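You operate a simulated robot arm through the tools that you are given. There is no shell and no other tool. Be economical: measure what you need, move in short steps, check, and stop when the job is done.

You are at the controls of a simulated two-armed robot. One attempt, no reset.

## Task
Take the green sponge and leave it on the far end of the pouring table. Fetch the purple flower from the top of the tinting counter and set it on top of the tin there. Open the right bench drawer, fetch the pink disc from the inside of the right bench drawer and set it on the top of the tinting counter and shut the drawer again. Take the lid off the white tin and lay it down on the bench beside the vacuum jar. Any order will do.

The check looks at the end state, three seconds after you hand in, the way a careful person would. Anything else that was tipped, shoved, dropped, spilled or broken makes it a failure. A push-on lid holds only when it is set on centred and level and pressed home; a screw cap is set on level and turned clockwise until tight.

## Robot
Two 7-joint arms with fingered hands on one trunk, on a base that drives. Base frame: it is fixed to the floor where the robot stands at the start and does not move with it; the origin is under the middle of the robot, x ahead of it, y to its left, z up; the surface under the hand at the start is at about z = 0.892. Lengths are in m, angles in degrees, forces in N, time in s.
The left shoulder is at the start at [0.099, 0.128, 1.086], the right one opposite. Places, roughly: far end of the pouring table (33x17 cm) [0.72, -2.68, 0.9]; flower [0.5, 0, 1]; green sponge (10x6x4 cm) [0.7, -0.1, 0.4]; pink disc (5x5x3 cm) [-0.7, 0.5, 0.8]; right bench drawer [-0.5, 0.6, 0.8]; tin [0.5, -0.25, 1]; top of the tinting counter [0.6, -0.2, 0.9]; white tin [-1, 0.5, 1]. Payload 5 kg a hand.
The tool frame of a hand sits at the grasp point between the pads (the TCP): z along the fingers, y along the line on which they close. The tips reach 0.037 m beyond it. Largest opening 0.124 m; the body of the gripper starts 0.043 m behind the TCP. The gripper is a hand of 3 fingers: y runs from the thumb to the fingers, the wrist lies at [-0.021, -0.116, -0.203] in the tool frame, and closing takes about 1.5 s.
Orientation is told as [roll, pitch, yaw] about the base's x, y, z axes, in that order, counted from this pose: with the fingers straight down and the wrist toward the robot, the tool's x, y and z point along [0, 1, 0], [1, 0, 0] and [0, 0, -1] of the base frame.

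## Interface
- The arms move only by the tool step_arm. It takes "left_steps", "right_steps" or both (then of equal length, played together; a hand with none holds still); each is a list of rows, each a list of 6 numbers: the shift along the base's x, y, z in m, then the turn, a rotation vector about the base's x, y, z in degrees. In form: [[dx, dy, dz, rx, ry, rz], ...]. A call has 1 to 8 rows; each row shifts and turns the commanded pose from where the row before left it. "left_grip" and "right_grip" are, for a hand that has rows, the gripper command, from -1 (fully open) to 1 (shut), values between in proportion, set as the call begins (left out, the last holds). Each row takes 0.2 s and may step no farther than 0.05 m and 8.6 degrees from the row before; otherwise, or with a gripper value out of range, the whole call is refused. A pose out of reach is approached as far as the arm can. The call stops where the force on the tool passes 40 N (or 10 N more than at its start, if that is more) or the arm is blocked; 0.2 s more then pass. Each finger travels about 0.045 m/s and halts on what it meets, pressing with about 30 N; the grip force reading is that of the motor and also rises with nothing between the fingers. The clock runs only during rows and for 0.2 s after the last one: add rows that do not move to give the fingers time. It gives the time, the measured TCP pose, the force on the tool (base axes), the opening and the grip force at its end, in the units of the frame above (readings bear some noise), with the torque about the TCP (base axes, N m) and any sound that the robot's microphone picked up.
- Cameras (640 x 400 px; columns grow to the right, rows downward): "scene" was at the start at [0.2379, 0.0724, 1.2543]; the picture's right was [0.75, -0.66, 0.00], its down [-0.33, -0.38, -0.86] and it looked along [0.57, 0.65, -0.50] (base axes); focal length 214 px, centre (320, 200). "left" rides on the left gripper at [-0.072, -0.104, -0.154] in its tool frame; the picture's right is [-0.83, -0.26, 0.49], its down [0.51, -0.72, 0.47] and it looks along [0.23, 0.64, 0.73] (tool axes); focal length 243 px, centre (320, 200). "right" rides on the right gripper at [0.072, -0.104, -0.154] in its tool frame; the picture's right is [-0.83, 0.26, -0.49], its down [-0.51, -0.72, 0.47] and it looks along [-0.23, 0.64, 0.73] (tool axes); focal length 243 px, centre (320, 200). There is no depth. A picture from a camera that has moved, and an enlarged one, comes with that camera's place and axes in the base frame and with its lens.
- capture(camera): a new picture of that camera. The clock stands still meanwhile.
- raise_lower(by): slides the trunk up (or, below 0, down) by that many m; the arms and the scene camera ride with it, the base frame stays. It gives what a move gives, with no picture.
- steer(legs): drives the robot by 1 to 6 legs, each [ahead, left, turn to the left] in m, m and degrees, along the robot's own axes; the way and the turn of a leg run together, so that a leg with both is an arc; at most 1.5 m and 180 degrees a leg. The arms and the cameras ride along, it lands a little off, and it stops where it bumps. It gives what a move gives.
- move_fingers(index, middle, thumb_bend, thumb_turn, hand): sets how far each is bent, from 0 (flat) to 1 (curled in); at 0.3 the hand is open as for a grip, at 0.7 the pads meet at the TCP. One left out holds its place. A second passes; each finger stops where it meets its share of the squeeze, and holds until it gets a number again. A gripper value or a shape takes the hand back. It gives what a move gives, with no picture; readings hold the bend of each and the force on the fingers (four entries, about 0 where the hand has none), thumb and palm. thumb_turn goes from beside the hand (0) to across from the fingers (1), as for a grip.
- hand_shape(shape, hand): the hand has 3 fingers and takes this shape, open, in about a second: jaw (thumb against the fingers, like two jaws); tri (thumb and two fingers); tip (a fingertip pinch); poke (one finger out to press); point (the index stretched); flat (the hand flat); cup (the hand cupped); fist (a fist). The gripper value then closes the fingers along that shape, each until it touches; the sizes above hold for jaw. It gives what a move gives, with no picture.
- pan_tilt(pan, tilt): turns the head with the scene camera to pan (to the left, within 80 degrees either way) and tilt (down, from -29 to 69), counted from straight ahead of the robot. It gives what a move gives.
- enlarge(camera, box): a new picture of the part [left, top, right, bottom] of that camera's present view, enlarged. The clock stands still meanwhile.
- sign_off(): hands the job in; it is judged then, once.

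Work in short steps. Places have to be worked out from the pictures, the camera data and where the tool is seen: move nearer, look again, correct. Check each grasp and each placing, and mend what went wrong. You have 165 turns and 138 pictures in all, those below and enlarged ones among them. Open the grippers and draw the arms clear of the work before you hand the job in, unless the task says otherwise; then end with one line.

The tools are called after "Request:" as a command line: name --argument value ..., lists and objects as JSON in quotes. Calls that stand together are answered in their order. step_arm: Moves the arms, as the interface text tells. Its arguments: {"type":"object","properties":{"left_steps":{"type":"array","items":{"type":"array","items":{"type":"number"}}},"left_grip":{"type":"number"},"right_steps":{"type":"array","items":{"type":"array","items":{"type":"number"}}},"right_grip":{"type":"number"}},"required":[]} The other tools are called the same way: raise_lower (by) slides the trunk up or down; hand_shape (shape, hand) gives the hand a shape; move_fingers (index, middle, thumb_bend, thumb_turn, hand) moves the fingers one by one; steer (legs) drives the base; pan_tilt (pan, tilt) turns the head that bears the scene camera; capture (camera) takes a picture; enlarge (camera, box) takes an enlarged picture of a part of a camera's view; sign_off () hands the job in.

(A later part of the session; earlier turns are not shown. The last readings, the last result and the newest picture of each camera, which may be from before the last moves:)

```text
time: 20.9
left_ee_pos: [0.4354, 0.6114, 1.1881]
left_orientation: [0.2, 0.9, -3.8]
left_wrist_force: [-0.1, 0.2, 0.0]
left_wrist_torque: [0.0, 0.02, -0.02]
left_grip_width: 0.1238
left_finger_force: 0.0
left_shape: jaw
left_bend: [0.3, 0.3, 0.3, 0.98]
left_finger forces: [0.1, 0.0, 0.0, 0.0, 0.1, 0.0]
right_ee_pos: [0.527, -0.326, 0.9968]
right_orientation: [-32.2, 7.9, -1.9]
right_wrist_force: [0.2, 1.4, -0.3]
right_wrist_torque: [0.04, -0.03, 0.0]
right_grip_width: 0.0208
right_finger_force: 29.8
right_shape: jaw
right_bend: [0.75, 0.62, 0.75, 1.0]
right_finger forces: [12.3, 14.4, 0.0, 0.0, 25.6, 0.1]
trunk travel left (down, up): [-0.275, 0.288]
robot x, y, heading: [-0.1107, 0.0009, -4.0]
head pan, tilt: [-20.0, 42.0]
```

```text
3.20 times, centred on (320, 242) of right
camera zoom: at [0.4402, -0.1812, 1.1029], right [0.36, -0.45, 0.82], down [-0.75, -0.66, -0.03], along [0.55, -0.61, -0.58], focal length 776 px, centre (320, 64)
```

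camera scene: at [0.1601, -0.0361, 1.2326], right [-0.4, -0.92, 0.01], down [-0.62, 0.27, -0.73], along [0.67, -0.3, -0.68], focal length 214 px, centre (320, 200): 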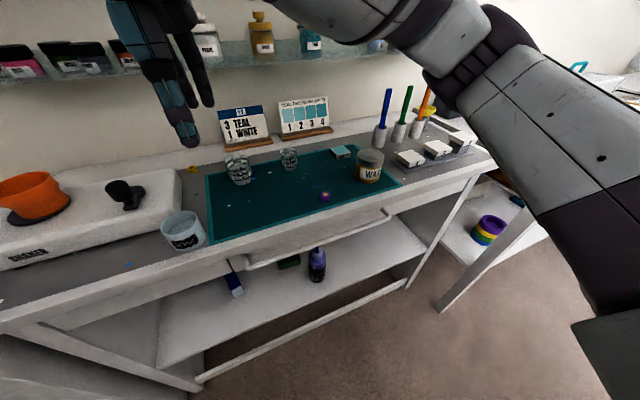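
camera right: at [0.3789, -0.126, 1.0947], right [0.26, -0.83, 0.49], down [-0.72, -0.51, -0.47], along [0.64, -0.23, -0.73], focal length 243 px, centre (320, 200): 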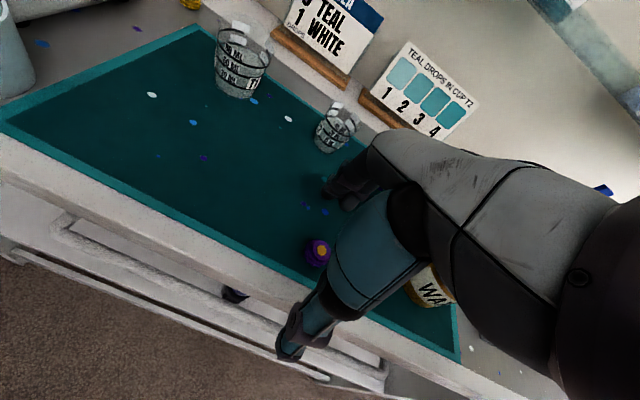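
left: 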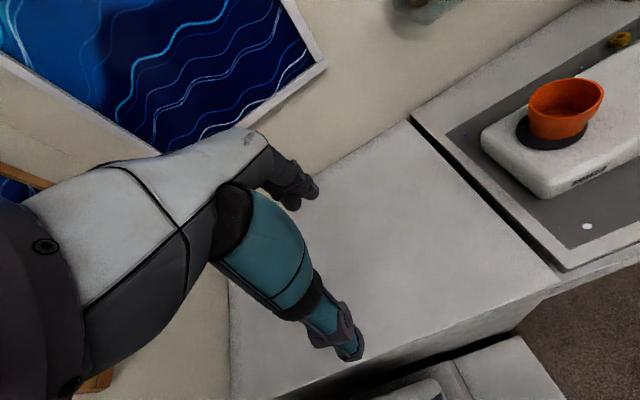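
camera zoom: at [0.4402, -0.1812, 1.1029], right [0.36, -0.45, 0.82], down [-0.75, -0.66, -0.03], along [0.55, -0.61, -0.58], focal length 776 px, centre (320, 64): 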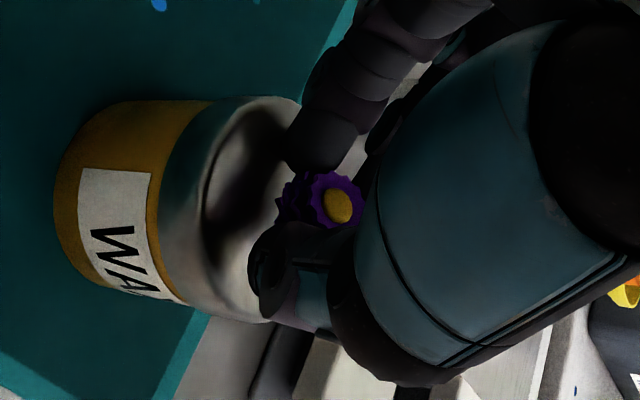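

The flower sits over the lid's centre, close to contact. I inch down until a touch shows.

Request:
step_arm --right_steps '[[0, 0, -0.003, 0, 0, 0], [0, 0, -0.002, 0, 0, 0], [0, 0, -0.002, 0, 0, 0]]'

Request:
enlarge --camera "scene" --box '[310, 120, 406, 180]'

```text
time: 21.7
left_ee_pos: [0.4353, 0.6119, 1.189]
left_orientation: [0.3, 1.0, -3.8]
left_wrist_force: [-0.7, -0.1, 0.4]
left_wrist_torque: [-0.05, 0.01, -0.02]
left_grip_width: 0.1237
left_finger_force: 0.2
left_shape: jaw
left_bend: [0.3, 0.3, 0.3, 0.98]
left_finger forces: [0.0, 0.0, 0.1, 0.0, 0.0, 0.1]
right_ee_pos: [0.5273, -0.3256, 0.9925]
right_orientation: [-32.2, 7.6, -1.9]
right_wrist_force: [7.3, 8.3, 35.2]
right_wrist_torque: [-0.01, -0.91, 0.22]
right_grip_width: 0.0217
right_finger_force: 29.9
right_shape: jaw
right_bend: [0.76, 0.62, 0.75, 1.0]
right_finger forces: [54.3, 15.5, 0.0, 0.0, 30.1, 0.0]
trunk travel left (down, up): [-0.275, 0.288]
robot x, y, heading: [-0.1137, 0.0031, -4.0]
head pan, tilt: [-20.0, 42.0]
```

```text
6.67 times, centred on (358, 150) of scene
camera zoom: at [0.1595, -0.0369, 1.2332], right [-0.4, -0.91, 0.01], down [-0.62, 0.27, -0.74], along [0.67, -0.3, -0.68], focal length 1430 px, centre (67, 533)
```

zoom: 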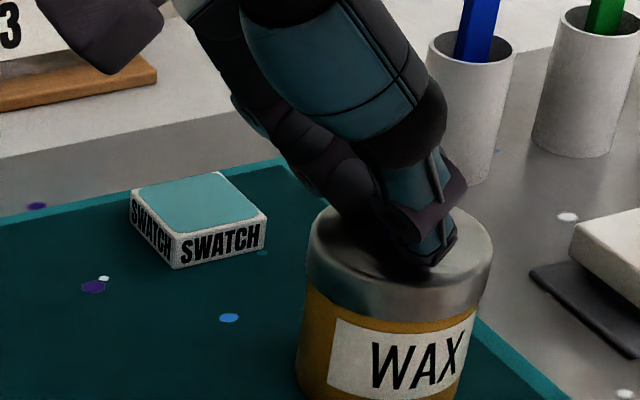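

Contact at 35 N, mostly on the index tip. I back off 3 mm and open partway to release.

Request:
step_arm --right_steps '[[0, 0, 0.003, 0, 0, 0], [0, 0, 0, 0, 0, 0]]'

Request:
step_arm --right_steps '[[0, 0, 0, 0, 0, 0], [0, 0, 0, 0, 0, 0], [0, 0, 0, 0, 0, 0], [0, 0, 0, 0, 0, 0]]' --right_grip 0.2

Request:
enlarge --camera "scene" --box '[310, 120, 406, 180]'

Request:
enlarge --camera "right" --box '[220, 180, 420, 305]'

```text
time: 22.3
left_ee_pos: [0.4355, 0.6112, 1.1875]
left_orientation: [0.2, 0.8, -3.8]
left_wrist_force: [-0.5, -0.3, -0.7]
left_wrist_torque: [0.02, 0.02, 0.01]
left_grip_width: 0.124
left_finger_force: 0.1
left_shape: jaw
left_bend: [0.3, 0.3, 0.3, 0.98]
left_finger forces: [0.1, 0.1, 0.0, 0.0, 0.0, 0.0]
right_ee_pos: [0.5281, -0.3266, 0.9939]
right_orientation: [-32.3, 8.0, -2.0]
right_wrist_force: [1.7, 4.5, 29.3]
right_wrist_torque: [-0.04, -0.51, 0.06]
right_grip_width: 0.0216
right_finger_force: 30.4
right_shape: jaw
right_bend: [0.76, 0.63, 0.75, 1.0]
right_finger forces: [48.7, 15.4, 0.0, 0.1, 30.9, 0.0]
trunk travel left (down, up): [-0.275, 0.288]
robot x, y, heading: [-0.1106, 0.0035, -3.9]
head pan, tilt: [-20.0, 42.0]
```

```text
time: 23.3
left_ee_pos: [0.435, 0.6109, 1.1886]
left_orientation: [0.2, 0.9, -3.8]
left_wrist_force: [0.4, -1.0, -0.3]
left_wrist_torque: [0.0, 0.03, 0.01]
left_grip_width: 0.1238
left_finger_force: 0.0
left_shape: jaw
left_bend: [0.3, 0.3, 0.3, 0.98]
left_finger forces: [0.1, 0.0, 0.1, 0.0, 0.0, 0.1]
right_ee_pos: [0.527, -0.3277, 0.993]
right_orientation: [-32.3, 8.0, -2.0]
right_wrist_force: [-2.1, 0.7, 17.4]
right_wrist_torque: [-0.18, -0.19, 0.0]
right_grip_width: 0.0478
right_finger_force: 0.0
right_shape: jaw
right_bend: [0.76, 0.49, 0.72, 1.0]
right_finger forces: [17.2, 0.0, 0.0, 0.1, 0.0, 0.1]
trunk travel left (down, up): [-0.275, 0.288]
robot x, y, heading: [-0.11, 0.0032, -3.7]
head pan, tilt: [-20.0, 42.0]
```

```text
6.67 times, centred on (358, 150) of scene
camera zoom: at [0.1592, -0.0371, 1.2329], right [-0.4, -0.91, 0.01], down [-0.62, 0.27, -0.74], along [0.67, -0.3, -0.68], focal length 1430 px, centre (67, 533)
```

zoom: 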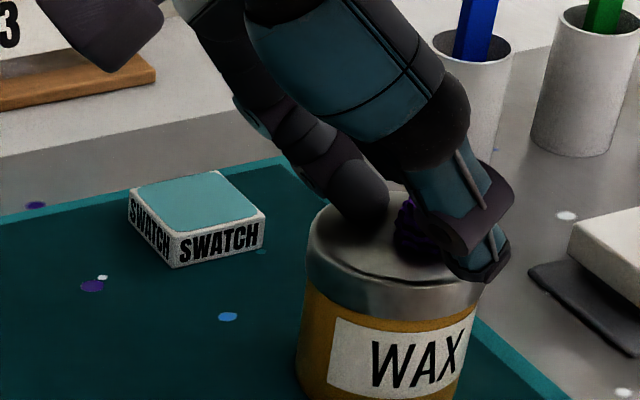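

```text
3.20 times, centred on (320, 242) of right
camera zoom: at [0.4405, -0.1823, 1.0981], right [0.36, -0.45, 0.81], down [-0.75, -0.66, -0.03], along [0.55, -0.61, -0.58], focal length 776 px, centre (320, 64)
```

zoom: 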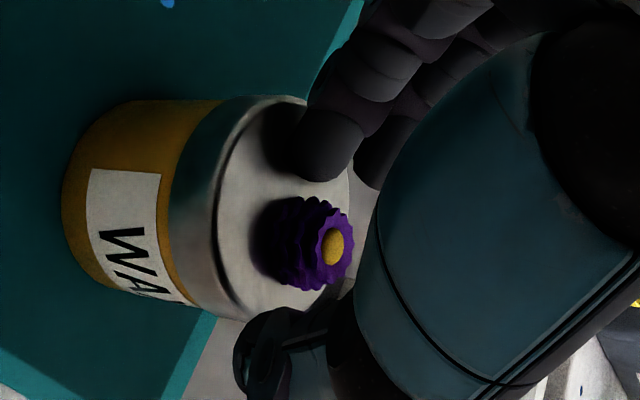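

The flower stands upright on the lid. I open wider and retreat along the tool axis.

Request:
step_arm --right_steps '[[0, 0, 0.004, 0, 0, 0], [0, 0, 0, 0, 0, 0], [0, 0, 0, 0, 0, 0], [0, 0.008, 0.014, 0, 0, 0], [0, 0.016, 0.027, 0, 0, 0], [0, 0.016, 0.03, 0, 0, 0], [0, 0.02, 0.04, 0, 0, 0]]' --right_grip -0.3

Request:
enlarge --camera "scene" --box '[310, 120, 406, 180]'

Request:
capture --camera "right"

```text
time: 24.9
left_ee_pos: [0.4358, 0.6115, 1.1874]
left_orientation: [0.2, 0.9, -3.8]
left_wrist_force: [0.2, 0.2, 0.3]
left_wrist_torque: [-0.03, 0.02, 0.04]
left_grip_width: 0.1241
left_finger_force: 0.1
left_shape: jaw
left_bend: [0.3, 0.3, 0.3, 0.98]
left_finger forces: [0.1, 0.1, 0.0, 0.0, 0.0, 0.0]
right_ee_pos: [0.5309, -0.267, 1.109]
right_orientation: [-32.4, 8.0, -1.9]
right_wrist_force: [-0.3, 0.6, -0.2]
right_wrist_torque: [0.02, 0.0, 0.0]
right_grip_width: 0.0803
right_finger_force: 0.1
right_shape: jaw
right_bend: [0.28, 0.39, 0.62, 1.0]
right_finger forces: [0.1, 0.0, 0.0, 0.0, 0.0, 0.0]
trunk travel left (down, up): [-0.275, 0.288]
robot x, y, heading: [-0.1109, 0.0008, -3.7]
head pan, tilt: [-20.0, 42.0]
```

```text
6.67 times, centred on (358, 150) of scene
camera zoom: at [0.1598, -0.0371, 1.2328], right [-0.4, -0.91, 0.01], down [-0.62, 0.27, -0.74], along [0.67, -0.3, -0.68], focal length 1430 px, centre (67, 533)
```

zoom: 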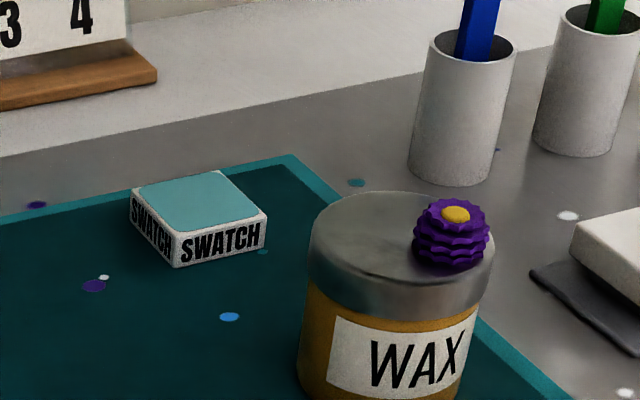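

```text
102 pictures are left
camera right: at [0.4434, -0.1215, 1.2128], right [0.36, -0.45, 0.81], down [-0.75, -0.66, -0.03], along [0.55, -0.61, -0.58], focal length 243 px, centre (320, 200)
```

right: 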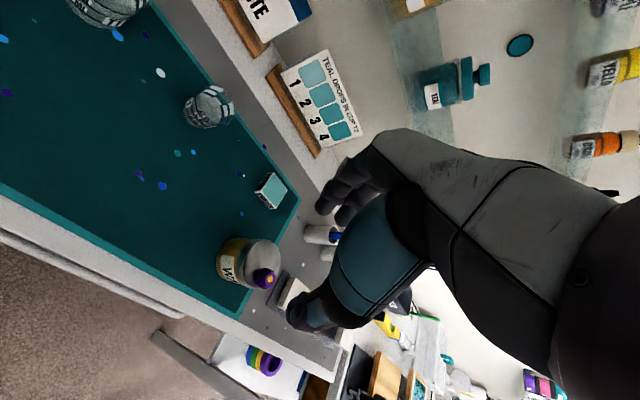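

The flower rests on the tin lid. Next is the sponge on the lower shelf: I pull the right hand back and up, undoing the tilt, and look at the shelf opening.

Request:
step_arm --right_steps '[[0, 0.02, 0.04, 8, -2, 0], [-0.01, 0.01, 0.035, 8, -2, 0], [-0.02, 0, 0.02, 8, -2, 0], [-0.03, 0, 0, 8, -2, 0]]'

Request:
pan_tilt --pan 0 --tilt 55

Request:
capture --camera "scene"

Request:
pan_tilt --pan 80 --tilt 50

Request:
capture --camera "scene"

Request:
pan_tilt --pan -80 --tilt 50

Request:
capture --camera "scene"

```text
time: 25.9
left_ee_pos: [0.4356, 0.6109, 1.1891]
left_orientation: [0.2, 0.9, -3.8]
left_wrist_force: [-0.3, -0.4, 0.3]
left_wrist_torque: [0.0, 0.03, 0.01]
left_grip_width: 0.1241
left_finger_force: 0.0
left_shape: jaw
left_bend: [0.3, 0.3, 0.3, 0.98]
left_finger forces: [0.0, 0.0, 0.0, 0.1, 0.0, 0.0]
right_ee_pos: [0.4735, -0.2358, 1.2036]
right_orientation: [0.0, 0.0, 0.0]
right_wrist_force: [-0.4, 0.5, 0.4]
right_wrist_torque: [0.01, 0.01, 0.0]
right_grip_width: 0.0804
right_finger_force: 0.1
right_shape: jaw
right_bend: [0.28, 0.39, 0.62, 1.0]
right_finger forces: [0.0, 0.1, 0.0, 0.0, 0.0, 0.1]
trunk travel left (down, up): [-0.275, 0.288]
robot x, y, heading: [-0.1109, 0.0019, -4.0]
head pan, tilt: [-20.0, 42.0]
```

```text
time: 26.8
left_ee_pos: [0.4358, 0.6107, 1.1892]
left_orientation: [0.2, 1.0, -3.8]
left_wrist_force: [-0.1, -0.1, 1.1]
left_wrist_torque: [-0.02, 0.01, -0.02]
left_grip_width: 0.1237
left_finger_force: 0.1
left_shape: jaw
left_bend: [0.3, 0.3, 0.3, 0.98]
left_finger forces: [0.0, 0.0, 0.0, 0.0, 0.1, 0.1]
right_ee_pos: [0.4738, -0.2371, 1.2046]
right_orientation: [-0.2, 0.1, -0.1]
right_wrist_force: [-0.3, 0.4, 0.4]
right_wrist_torque: [0.01, 0.0, 0.02]
right_grip_width: 0.0802
right_finger_force: 0.0
right_shape: jaw
right_bend: [0.28, 0.39, 0.62, 1.0]
right_finger forces: [0.0, 0.1, 0.0, 0.0, 0.0, 0.0]
trunk travel left (down, up): [-0.275, 0.288]
robot x, y, heading: [-0.1105, 0.0034, -3.6]
head pan, tilt: [0.0, 55.0]
```

```text
101 pictures are left
camera scene: at [0.1553, -0.0082, 1.215], right [-0.07, -1.0, 0.0], down [-0.83, 0.05, -0.56], along [0.56, -0.04, -0.83], focal length 214 px, centre (320, 200)
```

scene: 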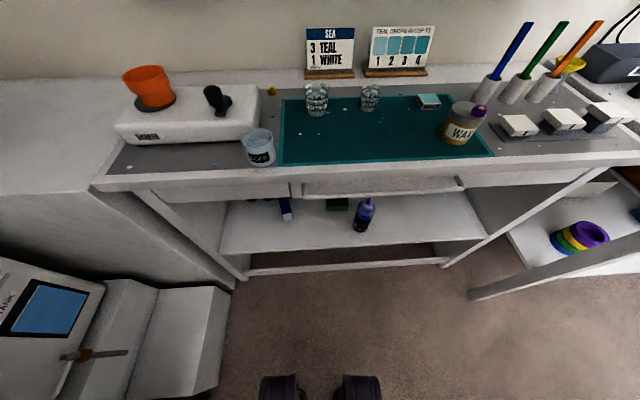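

```text
time: 28.3
left_ee_pos: [0.4363, 0.6119, 1.1876]
left_orientation: [0.2, 0.9, -3.8]
left_wrist_force: [0.1, 0.4, -0.8]
left_wrist_torque: [-0.01, -0.04, 0.01]
left_grip_width: 0.1238
left_finger_force: 0.0
left_shape: jaw
left_bend: [0.3, 0.3, 0.3, 0.98]
left_finger forces: [0.1, 0.0, 0.0, 0.1, 0.0, 0.0]
right_ee_pos: [0.4738, -0.2366, 1.2048]
right_orientation: [-0.1, 0.1, -0.1]
right_wrist_force: [0.6, -0.6, -0.1]
right_wrist_torque: [0.02, 0.01, 0.0]
right_grip_width: 0.0805
right_finger_force: 0.0
right_shape: jaw
right_bend: [0.28, 0.39, 0.62, 1.0]
right_finger forces: [0.0, 0.1, 0.1, 0.0, 0.0, 0.1]
trunk travel left (down, up): [-0.275, 0.288]
robot x, y, heading: [-0.1127, -0.0003, -3.7]
head pan, tilt: [80.0, 50.0]
```

```text
100 pictures are left
camera scene: at [0.1018, 0.0713, 1.222], right [0.97, -0.24, -0.01], down [-0.19, -0.75, -0.64], along [0.14, 0.62, -0.77], focal length 214 px, centre (320, 200)
```

scene: 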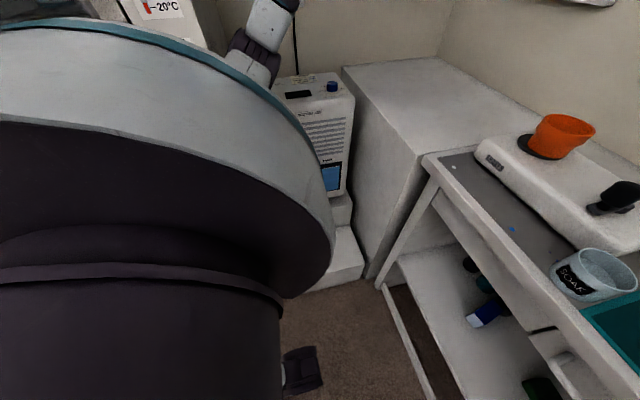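

```text
time: 30.8
left_ee_pos: [0.4353, 0.6114, 1.1874]
left_orientation: [0.2, 0.8, -3.9]
left_wrist_force: [-0.5, -0.4, 0.2]
left_wrist_torque: [0.0, -0.04, -0.04]
left_grip_width: 0.1236
left_finger_force: 0.1
left_shape: jaw
left_bend: [0.3, 0.3, 0.3, 0.98]
left_finger forces: [0.1, 0.0, 0.0, 0.0, 0.1, 0.1]
right_ee_pos: [0.4737, -0.2358, 1.2042]
right_orientation: [-0.2, 0.1, 0.0]
right_wrist_force: [-0.1, 0.2, 0.5]
right_wrist_torque: [-0.03, -0.01, 0.0]
right_grip_width: 0.0803
right_finger_force: 0.2
right_shape: jaw
right_bend: [0.28, 0.39, 0.62, 1.0]
right_finger forces: [0.1, 0.0, 0.0, 0.1, 0.0, 0.1]
trunk travel left (down, up): [-0.275, 0.288]
robot x, y, heading: [-0.1112, 0.0032, -4.1]
head pan, tilt: [-80.0, 50.0]
```

```text
99 pictures are left
camera scene: at [0.0917, -0.0801, 1.2225], right [-0.99, -0.11, 0.01], down [-0.09, 0.76, -0.64], along [0.06, -0.64, -0.77], focal length 214 px, centre (320, 200)
```

scene: 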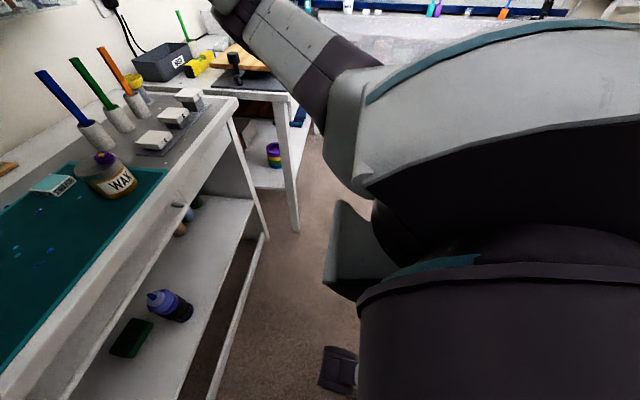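

The sponge shows at ≈[0.67,-0.115] with a blue bottle just to its front-right. I zoom in for its orientation.

Request:
enlarge --camera "scene" --box '[60, 260, 220, 360]'

Request:
pan_tilt --pan -5 --tilt 50

Request:
enlarge --camera "scene" --box '[220, 170, 460, 320]'

```text
4.00 times, centred on (140, 310) of scene
camera zoom: at [0.0917, -0.0801, 1.2225], right [-0.99, -0.11, 0.01], down [-0.09, 0.76, -0.64], along [0.06, -0.64, -0.77], focal length 858 px, centre (1040, -240)
```

zoom: 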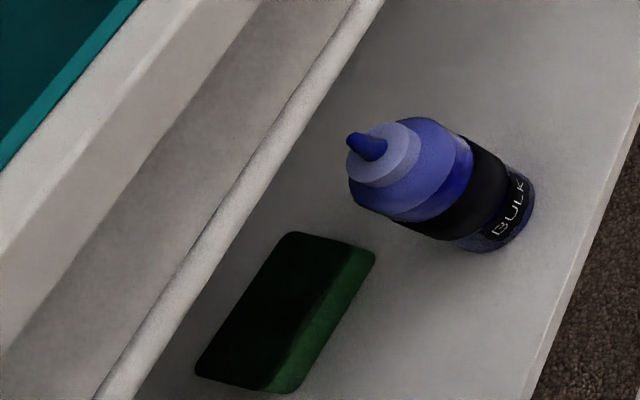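

```text
time: 32.2
left_ee_pos: [0.4356, 0.6114, 1.1882]
left_orientation: [0.2, 0.9, -3.9]
left_wrist_force: [0.0, 0.7, 0.6]
left_wrist_torque: [0.01, -0.02, 0.02]
left_grip_width: 0.1239
left_finger_force: 0.1
left_shape: jaw
left_bend: [0.3, 0.3, 0.3, 0.98]
left_finger forces: [0.1, 0.0, 0.1, 0.1, 0.1, 0.1]
right_ee_pos: [0.4735, -0.2365, 1.2034]
right_orientation: [-0.2, 0.1, 0.0]
right_wrist_force: [0.0, -0.7, 0.4]
right_wrist_torque: [0.0, 0.0, -0.02]
right_grip_width: 0.0806
right_finger_force: 0.0
right_shape: jaw
right_bend: [0.28, 0.39, 0.62, 1.0]
right_finger forces: [0.1, 0.1, 0.1, 0.1, 0.1, 0.1]
trunk travel left (down, up): [-0.275, 0.288]
robot x, y, heading: [-0.1135, 0.0001, -3.8]
head pan, tilt: [-5.0, 50.0]
```

```text
2.67 times, centred on (340, 245) of scene
camera zoom: at [0.1594, -0.0155, 1.2214], right [-0.15, -0.99, 0.0], down [-0.77, 0.12, -0.63], along [0.62, -0.1, -0.77], focal length 572 px, centre (267, 80)
```

zoom: 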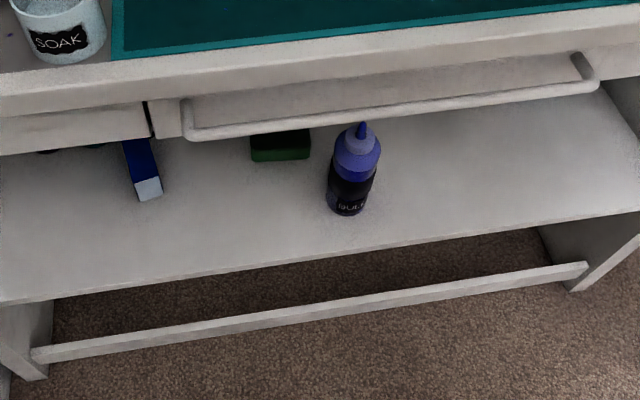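

The sponge centre works out to ≈[0.637,-0.112,0.485] on the shelf at z≈0.465, long side along y; the bottle stands at [0.53,-0.19] and the counter's bar is at x≈0.44, z≈0.80. I need compact arm poses to manoeuvre, so I draw both hands in toward the body at height.

Request:
step_arm --left_steps '[[-0.02, -0.04, 0.01, 0, 0, 4], [-0.02, -0.04, 0.01, 0, 0, 0], [-0.02, -0.04, 0.01, 0, 0, 0], [-0.02, -0.04, 0, 0, 0, 0], [-0.02, -0.04, 0, 0, 0, 0]]' --right_steps '[[-0.03, -0.01, 0.01, 0, 0, 0], [-0.03, -0.01, 0.01, 0, 0, 0], [-0.03, -0.01, 0.01, 0, 0, 0], [-0.03, -0.01, 0, 0, 0, 0], [-0.02, -0.01, 0, 0, 0, 0]]'

```text
time: 33.6
left_ee_pos: [0.3333, 0.406, 1.2221]
left_orientation: [-0.3, 0.6, -0.5]
left_wrist_force: [0.0, -0.8, 1.1]
left_wrist_torque: [-0.01, 0.01, 0.0]
left_grip_width: 0.1237
left_finger_force: 0.0
left_shape: jaw
left_bend: [0.3, 0.3, 0.3, 0.98]
left_finger forces: [0.0, 0.0, 0.0, 0.0, 0.1, 0.0]
right_ee_pos: [0.3212, -0.2931, 1.2423]
right_orientation: [-0.1, -0.4, -0.6]
right_wrist_force: [-0.1, -0.8, 1.1]
right_wrist_torque: [0.02, -0.04, -0.02]
right_grip_width: 0.0804
right_finger_force: 0.1
right_shape: jaw
right_bend: [0.28, 0.39, 0.62, 1.0]
right_finger forces: [0.1, 0.1, 0.0, 0.1, 0.1, 0.0]
trunk travel left (down, up): [-0.275, 0.288]
robot x, y, heading: [-0.1082, 0.0003, -4.6]
head pan, tilt: [-5.0, 50.0]
stopped in row 5 (left hand): the arm was blocked; the commanded pose is now the measured one
```

Both hands are tucked to x≈0.33, clear of the counter edge. I strafe right 0.2 m and square the heading so the left hand lines up with the sponge, away from the bottle side.

Request:
steer --legs '[[0.02, -0.2, 4]]'

Request:
steer --legs '[[-0.12, 0, 0]]'

```text
time: 36.1
left_ee_pos: [0.3021, 0.2309, 1.2263]
left_orientation: [0.1, 0.3, 4.1]
left_wrist_force: [0.3, 0.1, 0.2]
left_wrist_torque: [-0.02, 0.0, 0.02]
left_grip_width: 0.1235
left_finger_force: 0.0
left_shape: jaw
left_bend: [0.3, 0.3, 0.3, 0.98]
left_finger forces: [0.1, 0.0, 0.1, 0.0, 0.1, 0.0]
right_ee_pos: [0.3463, -0.4661, 1.2446]
right_orientation: [0.0, -0.8, 4.0]
right_wrist_force: [-0.2, 0.6, -0.6]
right_wrist_torque: [0.0, -0.01, -0.01]
right_grip_width: 0.0802
right_finger_force: 0.0
right_shape: jaw
right_bend: [0.28, 0.39, 0.62, 1.0]
right_finger forces: [0.0, 0.0, 0.1, 0.0, 0.0, 0.1]
trunk travel left (down, up): [-0.275, 0.288]
robot x, y, heading: [-0.096, -0.2058, 0.3]
head pan, tilt: [-5.0, 50.0]
```

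```text
time: 37.3
left_ee_pos: [0.1851, 0.2311, 1.2259]
left_orientation: [0.0, 0.2, 4.3]
left_wrist_force: [-0.2, -0.1, -0.2]
left_wrist_torque: [-0.02, 0.03, 0.0]
left_grip_width: 0.1239
left_finger_force: 0.0
left_shape: jaw
left_bend: [0.3, 0.3, 0.3, 0.98]
left_finger forces: [0.0, 0.0, 0.1, 0.0, 0.0, 0.0]
right_ee_pos: [0.2298, -0.4653, 1.2441]
right_orientation: [0.0, -0.7, 4.0]
right_wrist_force: [-0.7, 0.5, 0.3]
right_wrist_torque: [-0.02, 0.0, 0.02]
right_grip_width: 0.0801
right_finger_force: 0.2
right_shape: jaw
right_bend: [0.28, 0.39, 0.62, 1.0]
right_finger forces: [0.0, 0.0, 0.0, 0.0, 0.1, 0.0]
trunk travel left (down, up): [-0.275, 0.288]
robot x, y, heading: [-0.2116, -0.205, 0.3]
head pan, tilt: [-5.0, 50.0]
```

There's more room here (robot at x=-0.21). Now lower the trunk and look under the counter.

Request:
raise_lower --by -0.26

Request:
pan_tilt --pan 5 --tilt 30

Request:
capture --camera "scene"

```text
time: 39.4
left_ee_pos: [0.1367, 0.1759, 1.0813]
left_orientation: [8.7, -9.0, -1.1]
left_wrist_force: [-0.2, 0.6, 0.7]
left_wrist_torque: [-0.01, -0.03, 0.0]
left_grip_width: 0.1239
left_finger_force: 0.1
left_shape: jaw
left_bend: [0.3, 0.3, 0.3, 0.97]
left_finger forces: [0.0, 0.0, 0.1, 0.0, 0.0, 0.1]
right_ee_pos: [0.2293, -0.4541, 1.0202]
right_orientation: [1.7, -1.8, 8.4]
right_wrist_force: [-0.1, 0.6, 1.2]
right_wrist_torque: [0.02, -0.01, 0.02]
right_grip_width: 0.0803
right_finger_force: 0.1
right_shape: jaw
right_bend: [0.28, 0.39, 0.62, 1.0]
right_finger forces: [0.0, 0.1, 0.0, 0.1, 0.0, 0.0]
trunk travel left (down, up): [-0.053, 0.511]
robot x, y, heading: [-0.2182, -0.1948, 4.8]
head pan, tilt: [-5.0, 50.0]
stopped: the arm was blocked; the commanded pose is now the measured one
```

```text
time: 40.2
left_ee_pos: [0.1368, 0.1772, 1.0803]
left_orientation: [8.6, -8.7, -1.1]
left_wrist_force: [-0.4, 0.1, 0.1]
left_wrist_torque: [-0.01, 0.02, 0.0]
left_grip_width: 0.1238
left_finger_force: 0.0
left_shape: jaw
left_bend: [0.3, 0.3, 0.3, 0.97]
left_finger forces: [0.0, 0.0, 0.0, 0.1, 0.0, 0.0]
right_ee_pos: [0.2266, -0.4558, 1.0215]
right_orientation: [1.8, -2.0, 8.3]
right_wrist_force: [-0.6, -0.4, -0.7]
right_wrist_torque: [0.02, -0.02, 0.0]
right_grip_width: 0.0805
right_finger_force: 0.0
right_shape: jaw
right_bend: [0.28, 0.39, 0.62, 1.0]
right_finger forces: [0.0, 0.1, 0.0, 0.0, 0.0, 0.0]
trunk travel left (down, up): [-0.053, 0.511]
robot x, y, heading: [-0.2149, -0.1974, 5.0]
head pan, tilt: [5.0, 30.0]
```

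```text
96 pictures are left
camera scene: at [0.1114, -0.1887, 1.0096], right [0.17, -0.99, -0.03], down [-0.48, -0.05, -0.88], along [0.86, 0.16, -0.48], focal length 214 px, centre (320, 200)
```

scene: 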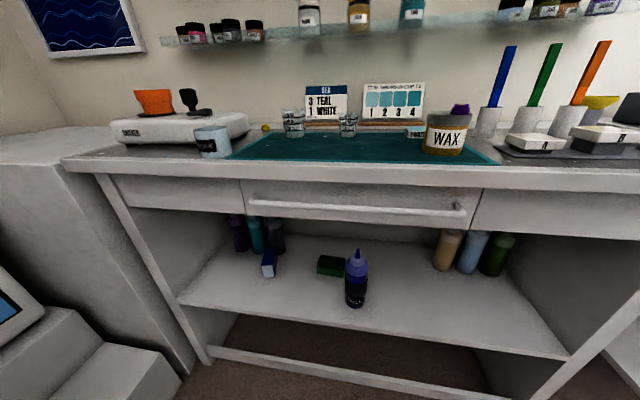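

The left arm met something below it while lowering. I look left to see what.

Request:
pan_tilt --pan 75 --tilt 25

Request:
capture --camera "scene"

Request:
capture --camera "left"

```text
time: 41.6
left_ee_pos: [0.1378, 0.1787, 1.0801]
left_orientation: [8.5, -8.7, -1.2]
left_wrist_force: [0.3, 0.7, 0.6]
left_wrist_torque: [-0.04, -0.01, -0.01]
left_grip_width: 0.124
left_finger_force: 0.0
left_shape: jaw
left_bend: [0.3, 0.3, 0.3, 0.97]
left_finger forces: [0.0, 0.1, 0.0, 0.1, 0.0, 0.1]
right_ee_pos: [0.2275, -0.4563, 1.0226]
right_orientation: [1.8, -1.9, 8.4]
right_wrist_force: [0.4, 0.5, 0.1]
right_wrist_torque: [0.03, 0.03, 0.01]
right_grip_width: 0.0803
right_finger_force: 0.0
right_shape: jaw
right_bend: [0.28, 0.39, 0.62, 1.0]
right_finger forces: [0.1, 0.1, 0.1, 0.0, 0.0, 0.0]
trunk travel left (down, up): [-0.053, 0.511]
robot x, y, heading: [-0.2163, -0.1945, 4.7]
head pan, tilt: [75.0, 25.0]
```

```text
95 pictures are left
camera scene: at [0.0391, -0.1129, 1.019], right [0.98, -0.18, 0.01], down [-0.06, -0.38, -0.92], along [0.17, 0.91, -0.39], focal length 214 px, centre (320, 200)
```

scene: 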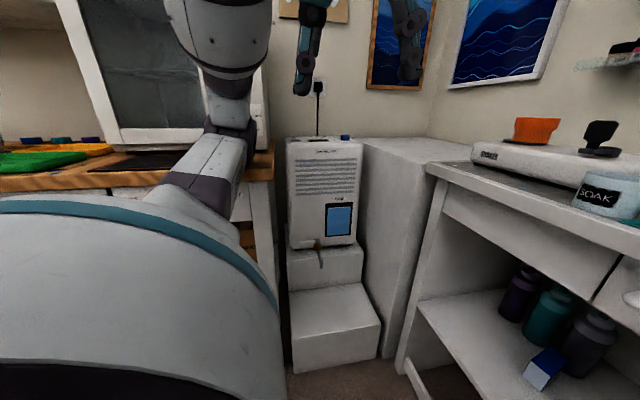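

```text
94 pictures are left
camera left: at [0.0113, 0.0855, 1.2038], right [-0.18, -0.74, -0.64], down [-0.64, 0.59, -0.5], along [0.75, 0.32, -0.58], focal length 243 px, centre (320, 200)
```

left: 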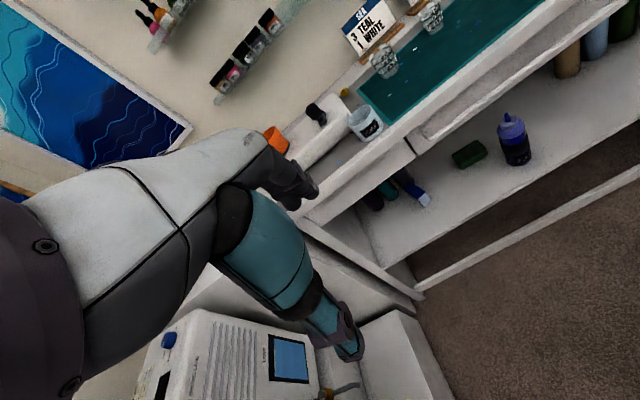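

The left elbow rests on the edge of the wooden bench behind-left. I lift the trunk, strafe further right, and then lower again with the left hand brought forward.

Request:
raise_lower --by 0.1

Request:
steer --legs '[[0, -0.2, -5]]'

Request:
step_arm --left_steps '[[0.03, -0.02, 0, -4, 4, 0], [0.04, -0.02, 0, -4, 4, 0], [0.04, -0.02, 0, 0, 0, 0]]'

Request:
pan_tilt --pan 75 --tilt 35

Request:
capture --camera "scene"

```text
time: 43.0
left_ee_pos: [0.1602, 0.2133, 1.1578]
left_orientation: [6.4, -7.6, -0.8]
left_wrist_force: [0.8, -0.7, 0.5]
left_wrist_torque: [0.0, 0.01, -0.01]
left_grip_width: 0.1239
left_finger_force: 0.1
left_shape: jaw
left_bend: [0.3, 0.3, 0.3, 0.97]
left_finger forces: [0.1, 0.0, 0.0, 0.0, 0.1, 0.0]
right_ee_pos: [0.2464, -0.4229, 1.1203]
right_orientation: [0.0, -0.6, 8.0]
right_wrist_force: [0.4, -0.1, -0.6]
right_wrist_torque: [0.02, 0.02, -0.02]
right_grip_width: 0.0804
right_finger_force: 0.1
right_shape: jaw
right_bend: [0.28, 0.39, 0.62, 1.0]
right_finger forces: [0.0, 0.0, 0.1, 0.0, 0.1, 0.0]
trunk travel left (down, up): [-0.153, 0.411]
robot x, y, heading: [-0.2169, -0.1936, 4.1]
head pan, tilt: [75.0, 25.0]
```

```text
time: 45.3
left_ee_pos: [0.1997, -0.0171, 1.1587]
left_orientation: [6.3, -7.7, -5.8]
left_wrist_force: [0.5, -0.1, 0.0]
left_wrist_torque: [-0.01, 0.0, 0.01]
left_grip_width: 0.1239
left_finger_force: 0.0
left_shape: jaw
left_bend: [0.3, 0.3, 0.3, 0.97]
left_finger forces: [0.1, 0.0, 0.0, 0.0, 0.1, 0.0]
right_ee_pos: [0.2299, -0.66, 1.1214]
right_orientation: [0.0, -0.6, 3.0]
right_wrist_force: [-0.7, -0.5, 0.1]
right_wrist_torque: [0.0, 0.0, 0.0]
right_grip_width: 0.0804
right_finger_force: 0.1
right_shape: jaw
right_bend: [0.28, 0.39, 0.62, 1.0]
right_finger forces: [0.0, 0.1, 0.0, 0.0, 0.1, 0.0]
trunk travel left (down, up): [-0.153, 0.411]
robot x, y, heading: [-0.2081, -0.3907, -1.0]
head pan, tilt: [75.0, 25.0]
```

```text
time: 46.1
left_ee_pos: [0.3133, -0.0783, 1.1596]
left_orientation: [-2.3, -0.5, -5.2]
left_wrist_force: [-0.3, -0.3, -0.4]
left_wrist_torque: [0.06, 0.04, 0.02]
left_grip_width: 0.124
left_finger_force: 0.0
left_shape: jaw
left_bend: [0.3, 0.3, 0.3, 0.97]
left_finger forces: [0.0, 0.0, 0.0, 0.0, 0.0, 0.0]
right_ee_pos: [0.2306, -0.6609, 1.1221]
right_orientation: [0.2, -0.6, 3.0]
right_wrist_force: [0.7, 0.4, 0.1]
right_wrist_torque: [0.01, -0.04, -0.01]
right_grip_width: 0.0801
right_finger_force: 0.1
right_shape: jaw
right_bend: [0.28, 0.39, 0.62, 1.0]
right_finger forces: [0.0, 0.1, 0.1, 0.0, 0.0, 0.1]
trunk travel left (down, up): [-0.153, 0.411]
robot x, y, heading: [-0.2088, -0.3938, -0.6]
head pan, tilt: [75.0, 25.0]
```

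```text
time: 46.8
left_ee_pos: [0.3119, -0.0758, 1.159]
left_orientation: [-2.5, -0.5, -5.2]
left_wrist_force: [0.2, -0.5, -0.3]
left_wrist_torque: [0.01, 0.0, 0.0]
left_grip_width: 0.1239
left_finger_force: 0.0
left_shape: jaw
left_bend: [0.3, 0.3, 0.3, 0.97]
left_finger forces: [0.0, 0.0, 0.1, 0.0, 0.0, 0.0]
right_ee_pos: [0.2288, -0.6585, 1.1211]
right_orientation: [-0.1, -0.6, 3.0]
right_wrist_force: [0.2, -0.4, 1.0]
right_wrist_torque: [0.0, -0.01, -0.01]
right_grip_width: 0.0802
right_finger_force: 0.0
right_shape: jaw
right_bend: [0.28, 0.39, 0.62, 1.0]
right_finger forces: [0.0, 0.0, 0.1, 0.1, 0.0, 0.1]
trunk travel left (down, up): [-0.153, 0.411]
robot x, y, heading: [-0.2085, -0.3918, -0.8]
head pan, tilt: [75.0, 35.0]
```

```text
93 pictures are left
camera scene: at [0.0351, -0.3048, 1.1079], right [0.96, -0.27, 0.0], down [-0.16, -0.55, -0.82], along [0.22, 0.79, -0.57], focal length 214 px, centre (320, 200)
```

scene: 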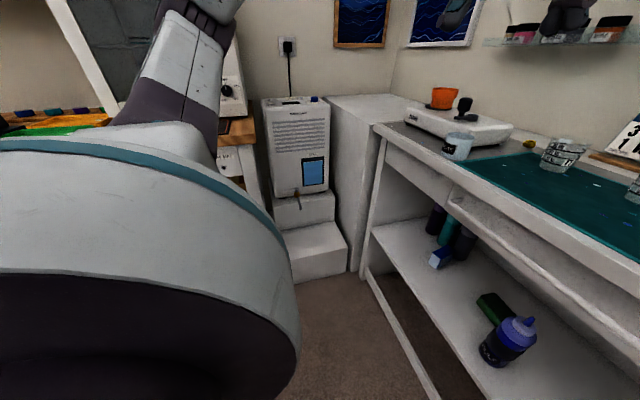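

The elbow looks clear of the bench corner now. I lower the trunk.

Request:
raise_lower --by -0.15

Request:
step_arm --left_steps '[[0, 0, -0.045, 2, 0, 4], [0, 0, -0.045, 0, 0, 0], [0, 0, -0.045, 0, 0, 0], [0, 0, -0.045, 0, 0, 0], [0, 0, -0.045, 0, 0, 0], [0, 0, -0.045, 0, 0, 0]]'

Request:
pan_tilt --pan 20 --tilt 25

Request:
capture --camera "scene"

```text
time: 48.6
left_ee_pos: [0.3097, -0.0777, 1.0081]
left_orientation: [-2.5, -0.5, -5.3]
left_wrist_force: [0.0, -0.3, 0.4]
left_wrist_torque: [0.01, -0.01, 0.01]
left_grip_width: 0.1239
left_finger_force: 0.2
left_shape: jaw
left_bend: [0.3, 0.3, 0.3, 0.97]
left_finger forces: [0.0, 0.1, 0.0, 0.1, 0.1, 0.0]
right_ee_pos: [0.2298, -0.6594, 0.9712]
right_orientation: [0.1, -0.7, 3.0]
right_wrist_force: [-0.2, 0.7, -0.6]
right_wrist_torque: [0.04, 0.01, 0.0]
right_grip_width: 0.0805
right_finger_force: 0.1
right_shape: jaw
right_bend: [0.28, 0.39, 0.62, 1.0]
right_finger forces: [0.0, 0.0, 0.0, 0.0, 0.1, 0.0]
trunk travel left (down, up): [-0.003, 0.561]
robot x, y, heading: [-0.208, -0.3889, -0.7]
head pan, tilt: [75.0, 35.0]
```

```text
time: 49.9
left_ee_pos: [0.3434, -0.0575, 0.7911]
left_orientation: [-0.3, -0.4, -1.4]
left_wrist_force: [-22.0, -1.0, -1.7]
left_wrist_torque: [-0.02, -0.39, 0.17]
left_grip_width: 0.1222
left_finger_force: 0.0
left_shape: jaw
left_bend: [0.3, 0.37, 0.3, 0.98]
left_finger forces: [0.0, 21.8, 0.1, 0.1, 0.0, 0.0]
left hand out of reach, approached as far as the arm can: row 4, 5, 6
right_ee_pos: [0.2293, -0.6593, 0.972]
right_orientation: [-0.1, -0.6, 3.2]
right_wrist_force: [0.4, -0.1, -1.0]
right_wrist_torque: [0.02, 0.0, 0.05]
right_grip_width: 0.0805
right_finger_force: 0.1
right_shape: jaw
right_bend: [0.28, 0.39, 0.62, 1.0]
right_finger forces: [0.1, 0.0, 0.0, 0.1, 0.0, 0.1]
trunk travel left (down, up): [-0.003, 0.561]
robot x, y, heading: [-0.2092, -0.3913, -0.5]
head pan, tilt: [75.0, 35.0]
stopped in row 6 (left hand): the force on the tool passed its limit at 61 N (the readings are from after the stop); the commanded pose is now the measured one
```

```text
time: 51.2
left_ee_pos: [0.3443, -0.0572, 0.7923]
left_orientation: [-0.4, -0.5, -1.4]
left_wrist_force: [-25.2, -0.6, -1.5]
left_wrist_torque: [-0.01, -0.39, 0.2]
left_grip_width: 0.1217
left_finger_force: 0.0
left_shape: jaw
left_bend: [0.3, 0.38, 0.3, 0.98]
left_finger forces: [0.0, 24.9, 0.0, 0.0, 0.0, 0.1]
right_ee_pos: [0.2277, -0.6593, 0.9731]
right_orientation: [0.0, -0.7, 3.1]
right_wrist_force: [0.2, 0.0, -0.4]
right_wrist_torque: [0.02, -0.01, 0.0]
right_grip_width: 0.0805
right_finger_force: 0.0
right_shape: jaw
right_bend: [0.28, 0.39, 0.62, 1.0]
right_finger forces: [0.1, 0.0, 0.0, 0.0, 0.1, 0.1]
trunk travel left (down, up): [-0.003, 0.561]
robot x, y, heading: [-0.209, -0.3886, -0.7]
head pan, tilt: [20.0, 25.0]
```

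```text
92 pictures are left
camera scene: at [0.1417, -0.3597, 0.974], right [0.33, -0.94, 0.0], down [-0.4, -0.14, -0.91], along [0.86, 0.3, -0.42], focal length 214 px, centre (320, 200)
```

scene: 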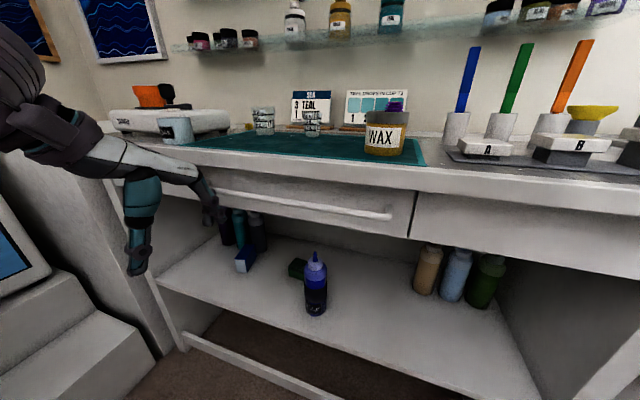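

The finger touched the drawer bar, and the hand can't get lower this near the body. I back the hand off and look right-behind to see how far I can reverse.

Request:
step_arm --left_steps '[[-0.03, 0, 0.01, 0, 0, 0], [-0.02, 0, 0.02, 0, 0, 0]]'

Request:
pan_tilt --pan -80 --tilt 20

Request:
capture --camera "scene"

```text
time: 51.8
left_ee_pos: [0.3106, -0.0497, 0.833]
left_orientation: [-0.6, -0.5, -1.5]
left_wrist_force: [-0.3, 0.0, -0.6]
left_wrist_torque: [0.0, -0.01, -0.02]
left_grip_width: 0.1241
left_finger_force: 0.1
left_shape: jaw
left_bend: [0.3, 0.3, 0.3, 0.98]
left_finger forces: [0.0, 0.0, 0.1, 0.1, 0.1, 0.1]
left hand out of reach, approached as far as the arm can: row 1
right_ee_pos: [0.2288, -0.6606, 0.9723]
right_orientation: [0.0, -0.6, 3.0]
right_wrist_force: [0.0, -0.4, -0.2]
right_wrist_torque: [-0.02, -0.01, 0.02]
right_grip_width: 0.0804
right_finger_force: 0.0
right_shape: jaw
right_bend: [0.28, 0.39, 0.62, 1.0]
right_finger forces: [0.1, 0.1, 0.0, 0.0, 0.0, 0.1]
trunk travel left (down, up): [-0.003, 0.561]
robot x, y, heading: [-0.2123, -0.389, -0.6]
head pan, tilt: [20.0, 25.0]
```

```text
time: 53.5
left_ee_pos: [0.3106, -0.0488, 0.8332]
left_orientation: [-0.5, -0.5, -1.5]
left_wrist_force: [-0.4, 0.5, 0.5]
left_wrist_torque: [0.03, -0.01, 0.01]
left_grip_width: 0.1237
left_finger_force: 0.1
left_shape: jaw
left_bend: [0.3, 0.3, 0.3, 0.98]
left_finger forces: [0.1, 0.0, 0.0, 0.1, 0.0, 0.0]
right_ee_pos: [0.2289, -0.6585, 0.9709]
right_orientation: [0.0, -0.7, 3.1]
right_wrist_force: [0.7, 0.3, 0.3]
right_wrist_torque: [-0.02, 0.01, 0.02]
right_grip_width: 0.0803
right_finger_force: 0.0
right_shape: jaw
right_bend: [0.28, 0.39, 0.62, 1.0]
right_finger forces: [0.0, 0.1, 0.0, 0.0, 0.0, 0.1]
trunk travel left (down, up): [-0.003, 0.561]
robot x, y, heading: [-0.2117, -0.3903, -0.6]
head pan, tilt: [-80.0, 20.0]
```

```text
91 pictures are left
camera scene: at [0.0718, -0.4821, 0.9814], right [-0.99, -0.16, 0.0], down [-0.06, 0.34, -0.94], along [0.15, -0.93, -0.34], focal length 214 px, centre (320, 200)
```

scene: 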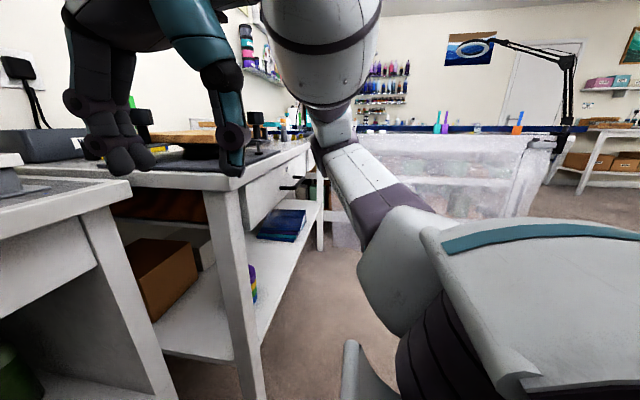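

Open floor to the right and behind, so I reverse 0.3 m, then extend the left hand forward and down in free space.

Request:
steer --legs '[[-0.3, 0, 0.5]]'

Request:
step_arm --left_steps '[[0.045, 0, -0.01, 0, -1, 1], [0.045, 0, -0.015, 0, -1, 0], [0.045, 0, -0.02, 0, -2, 0], [0.045, 0, -0.02, 0, -2, 0], [0.045, -0.01, -0.02, 0, -2, 0], [0.02, -0.01, -0.045, 0, -2, 0], [0, -0.01, -0.045, 0, 0, 0], [0, 0, -0.045, 0, 0, 0]]'

Request:
pan_tilt --pan 20 --tilt 25

Request:
capture --camera "scene"

```text
time: 55.6
left_ee_pos: [0.0113, -0.0425, 0.8327]
left_orientation: [-0.5, -0.4, -1.0]
left_wrist_force: [0.5, -0.1, 0.3]
left_wrist_torque: [0.02, -0.04, 0.02]
left_grip_width: 0.1237
left_finger_force: 0.2
left_shape: jaw
left_bend: [0.3, 0.3, 0.3, 0.98]
left_finger forces: [0.1, 0.1, 0.1, 0.0, 0.0, 0.0]
right_ee_pos: [-0.0649, -0.6533, 0.9712]
right_orientation: [0.0, -0.5, 3.5]
right_wrist_force: [-0.6, -0.1, -0.2]
right_wrist_torque: [0.0, -0.04, 0.0]
right_grip_width: 0.0805
right_finger_force: 0.0
right_shape: jaw
right_bend: [0.28, 0.39, 0.62, 1.0]
right_finger forces: [0.0, 0.1, 0.1, 0.0, 0.1, 0.1]
trunk travel left (down, up): [-0.003, 0.561]
robot x, y, heading: [-0.5023, -0.3898, -0.3]
head pan, tilt: [-80.0, 20.0]
```

```text
refused: row 5 steps farther than a row can; nothing moved
```

```text
time: 57.3
left_ee_pos: [0.0119, -0.0441, 0.8314]
left_orientation: [-0.5, -0.4, -1.2]
left_wrist_force: [-0.5, -0.5, 0.2]
left_wrist_torque: [0.0, 0.02, -0.01]
left_grip_width: 0.1237
left_finger_force: 0.0
left_shape: jaw
left_bend: [0.3, 0.3, 0.3, 0.98]
left_finger forces: [0.1, 0.0, 0.0, 0.0, 0.1, 0.1]
right_ee_pos: [-0.0631, -0.6539, 0.9722]
right_orientation: [0.0, -0.7, 3.5]
right_wrist_force: [-0.1, 0.2, -0.3]
right_wrist_torque: [0.01, -0.01, 0.01]
right_grip_width: 0.0805
right_finger_force: 0.0
right_shape: jaw
right_bend: [0.28, 0.39, 0.62, 1.0]
right_finger forces: [0.0, 0.0, 0.1, 0.0, 0.1, 0.0]
trunk travel left (down, up): [-0.003, 0.561]
robot x, y, heading: [-0.5096, -0.3857, -0.3]
head pan, tilt: [20.0, 25.0]
```

```text
90 pictures are left
camera scene: at [-0.1526, -0.3548, 0.9733], right [0.34, -0.94, 0.0], down [-0.4, -0.14, -0.91], along [0.85, 0.3, -0.42], focal length 214 px, centre (320, 200)
```

scene: 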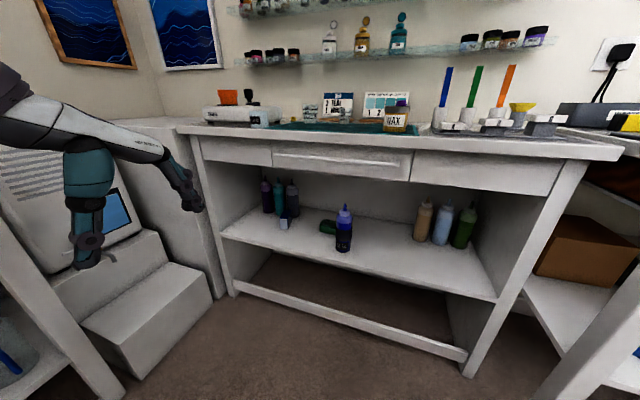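

Now extending the left hand ahead and down with smaller steps.

Request:
step_arm --left_steps '[[0.045, 0, -0.01, 0, -1, 1], [0.045, 0, -0.015, 0, -1, 0], [0.045, 0, -0.015, 0, -2, 0], [0.045, 0, -0.015, 0, -2, 0], [0.04, -0.01, -0.02, 0, -2, 0], [0.02, -0.01, -0.04, 0, -2, 0], [0, -0.01, -0.04, 0, 0, 0], [0, 0, -0.045, 0, 0, 0]]'

Request:
step_arm --left_steps '[[0, 0, -0.045, 0, 0, 0], [0, 0, -0.03, 0, 0, 0], [0, 0, -0.03, 0, 0, 0]]'

Request:
capture --camera "scene"

Request:
capture --camera "left"

```text
time: 59.1
left_ee_pos: [0.2542, -0.0723, 0.6328]
left_orientation: [-0.6, -10.4, -0.1]
left_wrist_force: [0.6, -0.1, 0.2]
left_wrist_torque: [0.01, -0.01, -0.04]
left_grip_width: 0.1239
left_finger_force: 0.1
left_shape: jaw
left_bend: [0.3, 0.3, 0.3, 0.98]
left_finger forces: [0.0, 0.0, 0.0, 0.1, 0.1, 0.0]
right_ee_pos: [-0.0631, -0.6526, 0.9717]
right_orientation: [-0.1, -0.5, 3.5]
right_wrist_force: [0.6, -0.1, 1.1]
right_wrist_torque: [-0.01, 0.02, 0.01]
right_grip_width: 0.0805
right_finger_force: 0.0
right_shape: jaw
right_bend: [0.28, 0.39, 0.62, 1.0]
right_finger forces: [0.1, 0.0, 0.0, 0.1, 0.1, 0.1]
trunk travel left (down, up): [-0.003, 0.561]
robot x, y, heading: [-0.5027, -0.3911, -0.4]
head pan, tilt: [20.0, 25.0]
```

```text
time: 59.9
left_ee_pos: [0.2512, -0.0713, 0.5282]
left_orientation: [-0.5, -10.4, 0.0]
left_wrist_force: [-0.3, 0.6, 0.4]
left_wrist_torque: [0.0, -0.01, 0.0]
left_grip_width: 0.124
left_finger_force: 0.1
left_shape: jaw
left_bend: [0.3, 0.3, 0.3, 0.98]
left_finger forces: [0.0, 0.0, 0.0, 0.0, 0.0, 0.0]
right_ee_pos: [-0.0632, -0.6536, 0.9714]
right_orientation: [-0.1, -0.6, 3.5]
right_wrist_force: [-0.3, 0.1, 0.3]
right_wrist_torque: [0.0, -0.01, -0.02]
right_grip_width: 0.0801
right_finger_force: 0.0
right_shape: jaw
right_bend: [0.28, 0.39, 0.62, 1.0]
right_finger forces: [0.1, 0.0, 0.0, 0.0, 0.0, 0.0]
trunk travel left (down, up): [-0.003, 0.561]
robot x, y, heading: [-0.5035, -0.3884, -0.6]
head pan, tilt: [20.0, 25.0]
```

```text
89 pictures are left
camera scene: at [-0.1521, -0.3543, 0.9731], right [0.34, -0.94, 0.0], down [-0.4, -0.14, -0.91], along [0.85, 0.3, -0.42], focal length 214 px, centre (320, 200)
```

scene: 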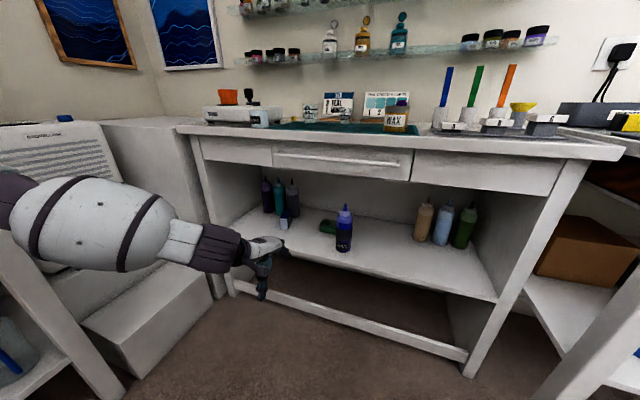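

```text
88 pictures are left
camera left: at [0.1203, -0.1419, 0.6617], right [-0.17, -0.83, -0.52], down [-0.62, 0.5, -0.6], along [0.76, 0.23, -0.61], focal length 243 px, centre (320, 200)
```

left: 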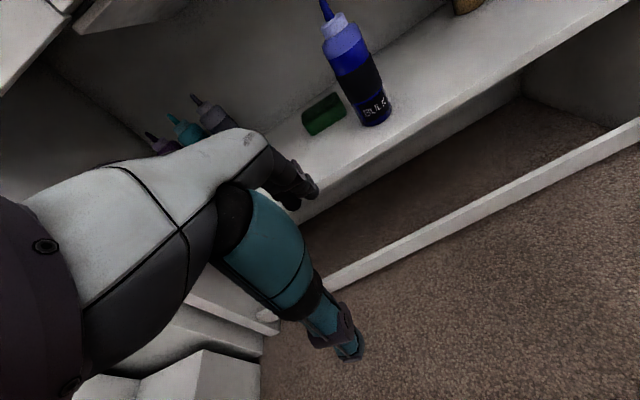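

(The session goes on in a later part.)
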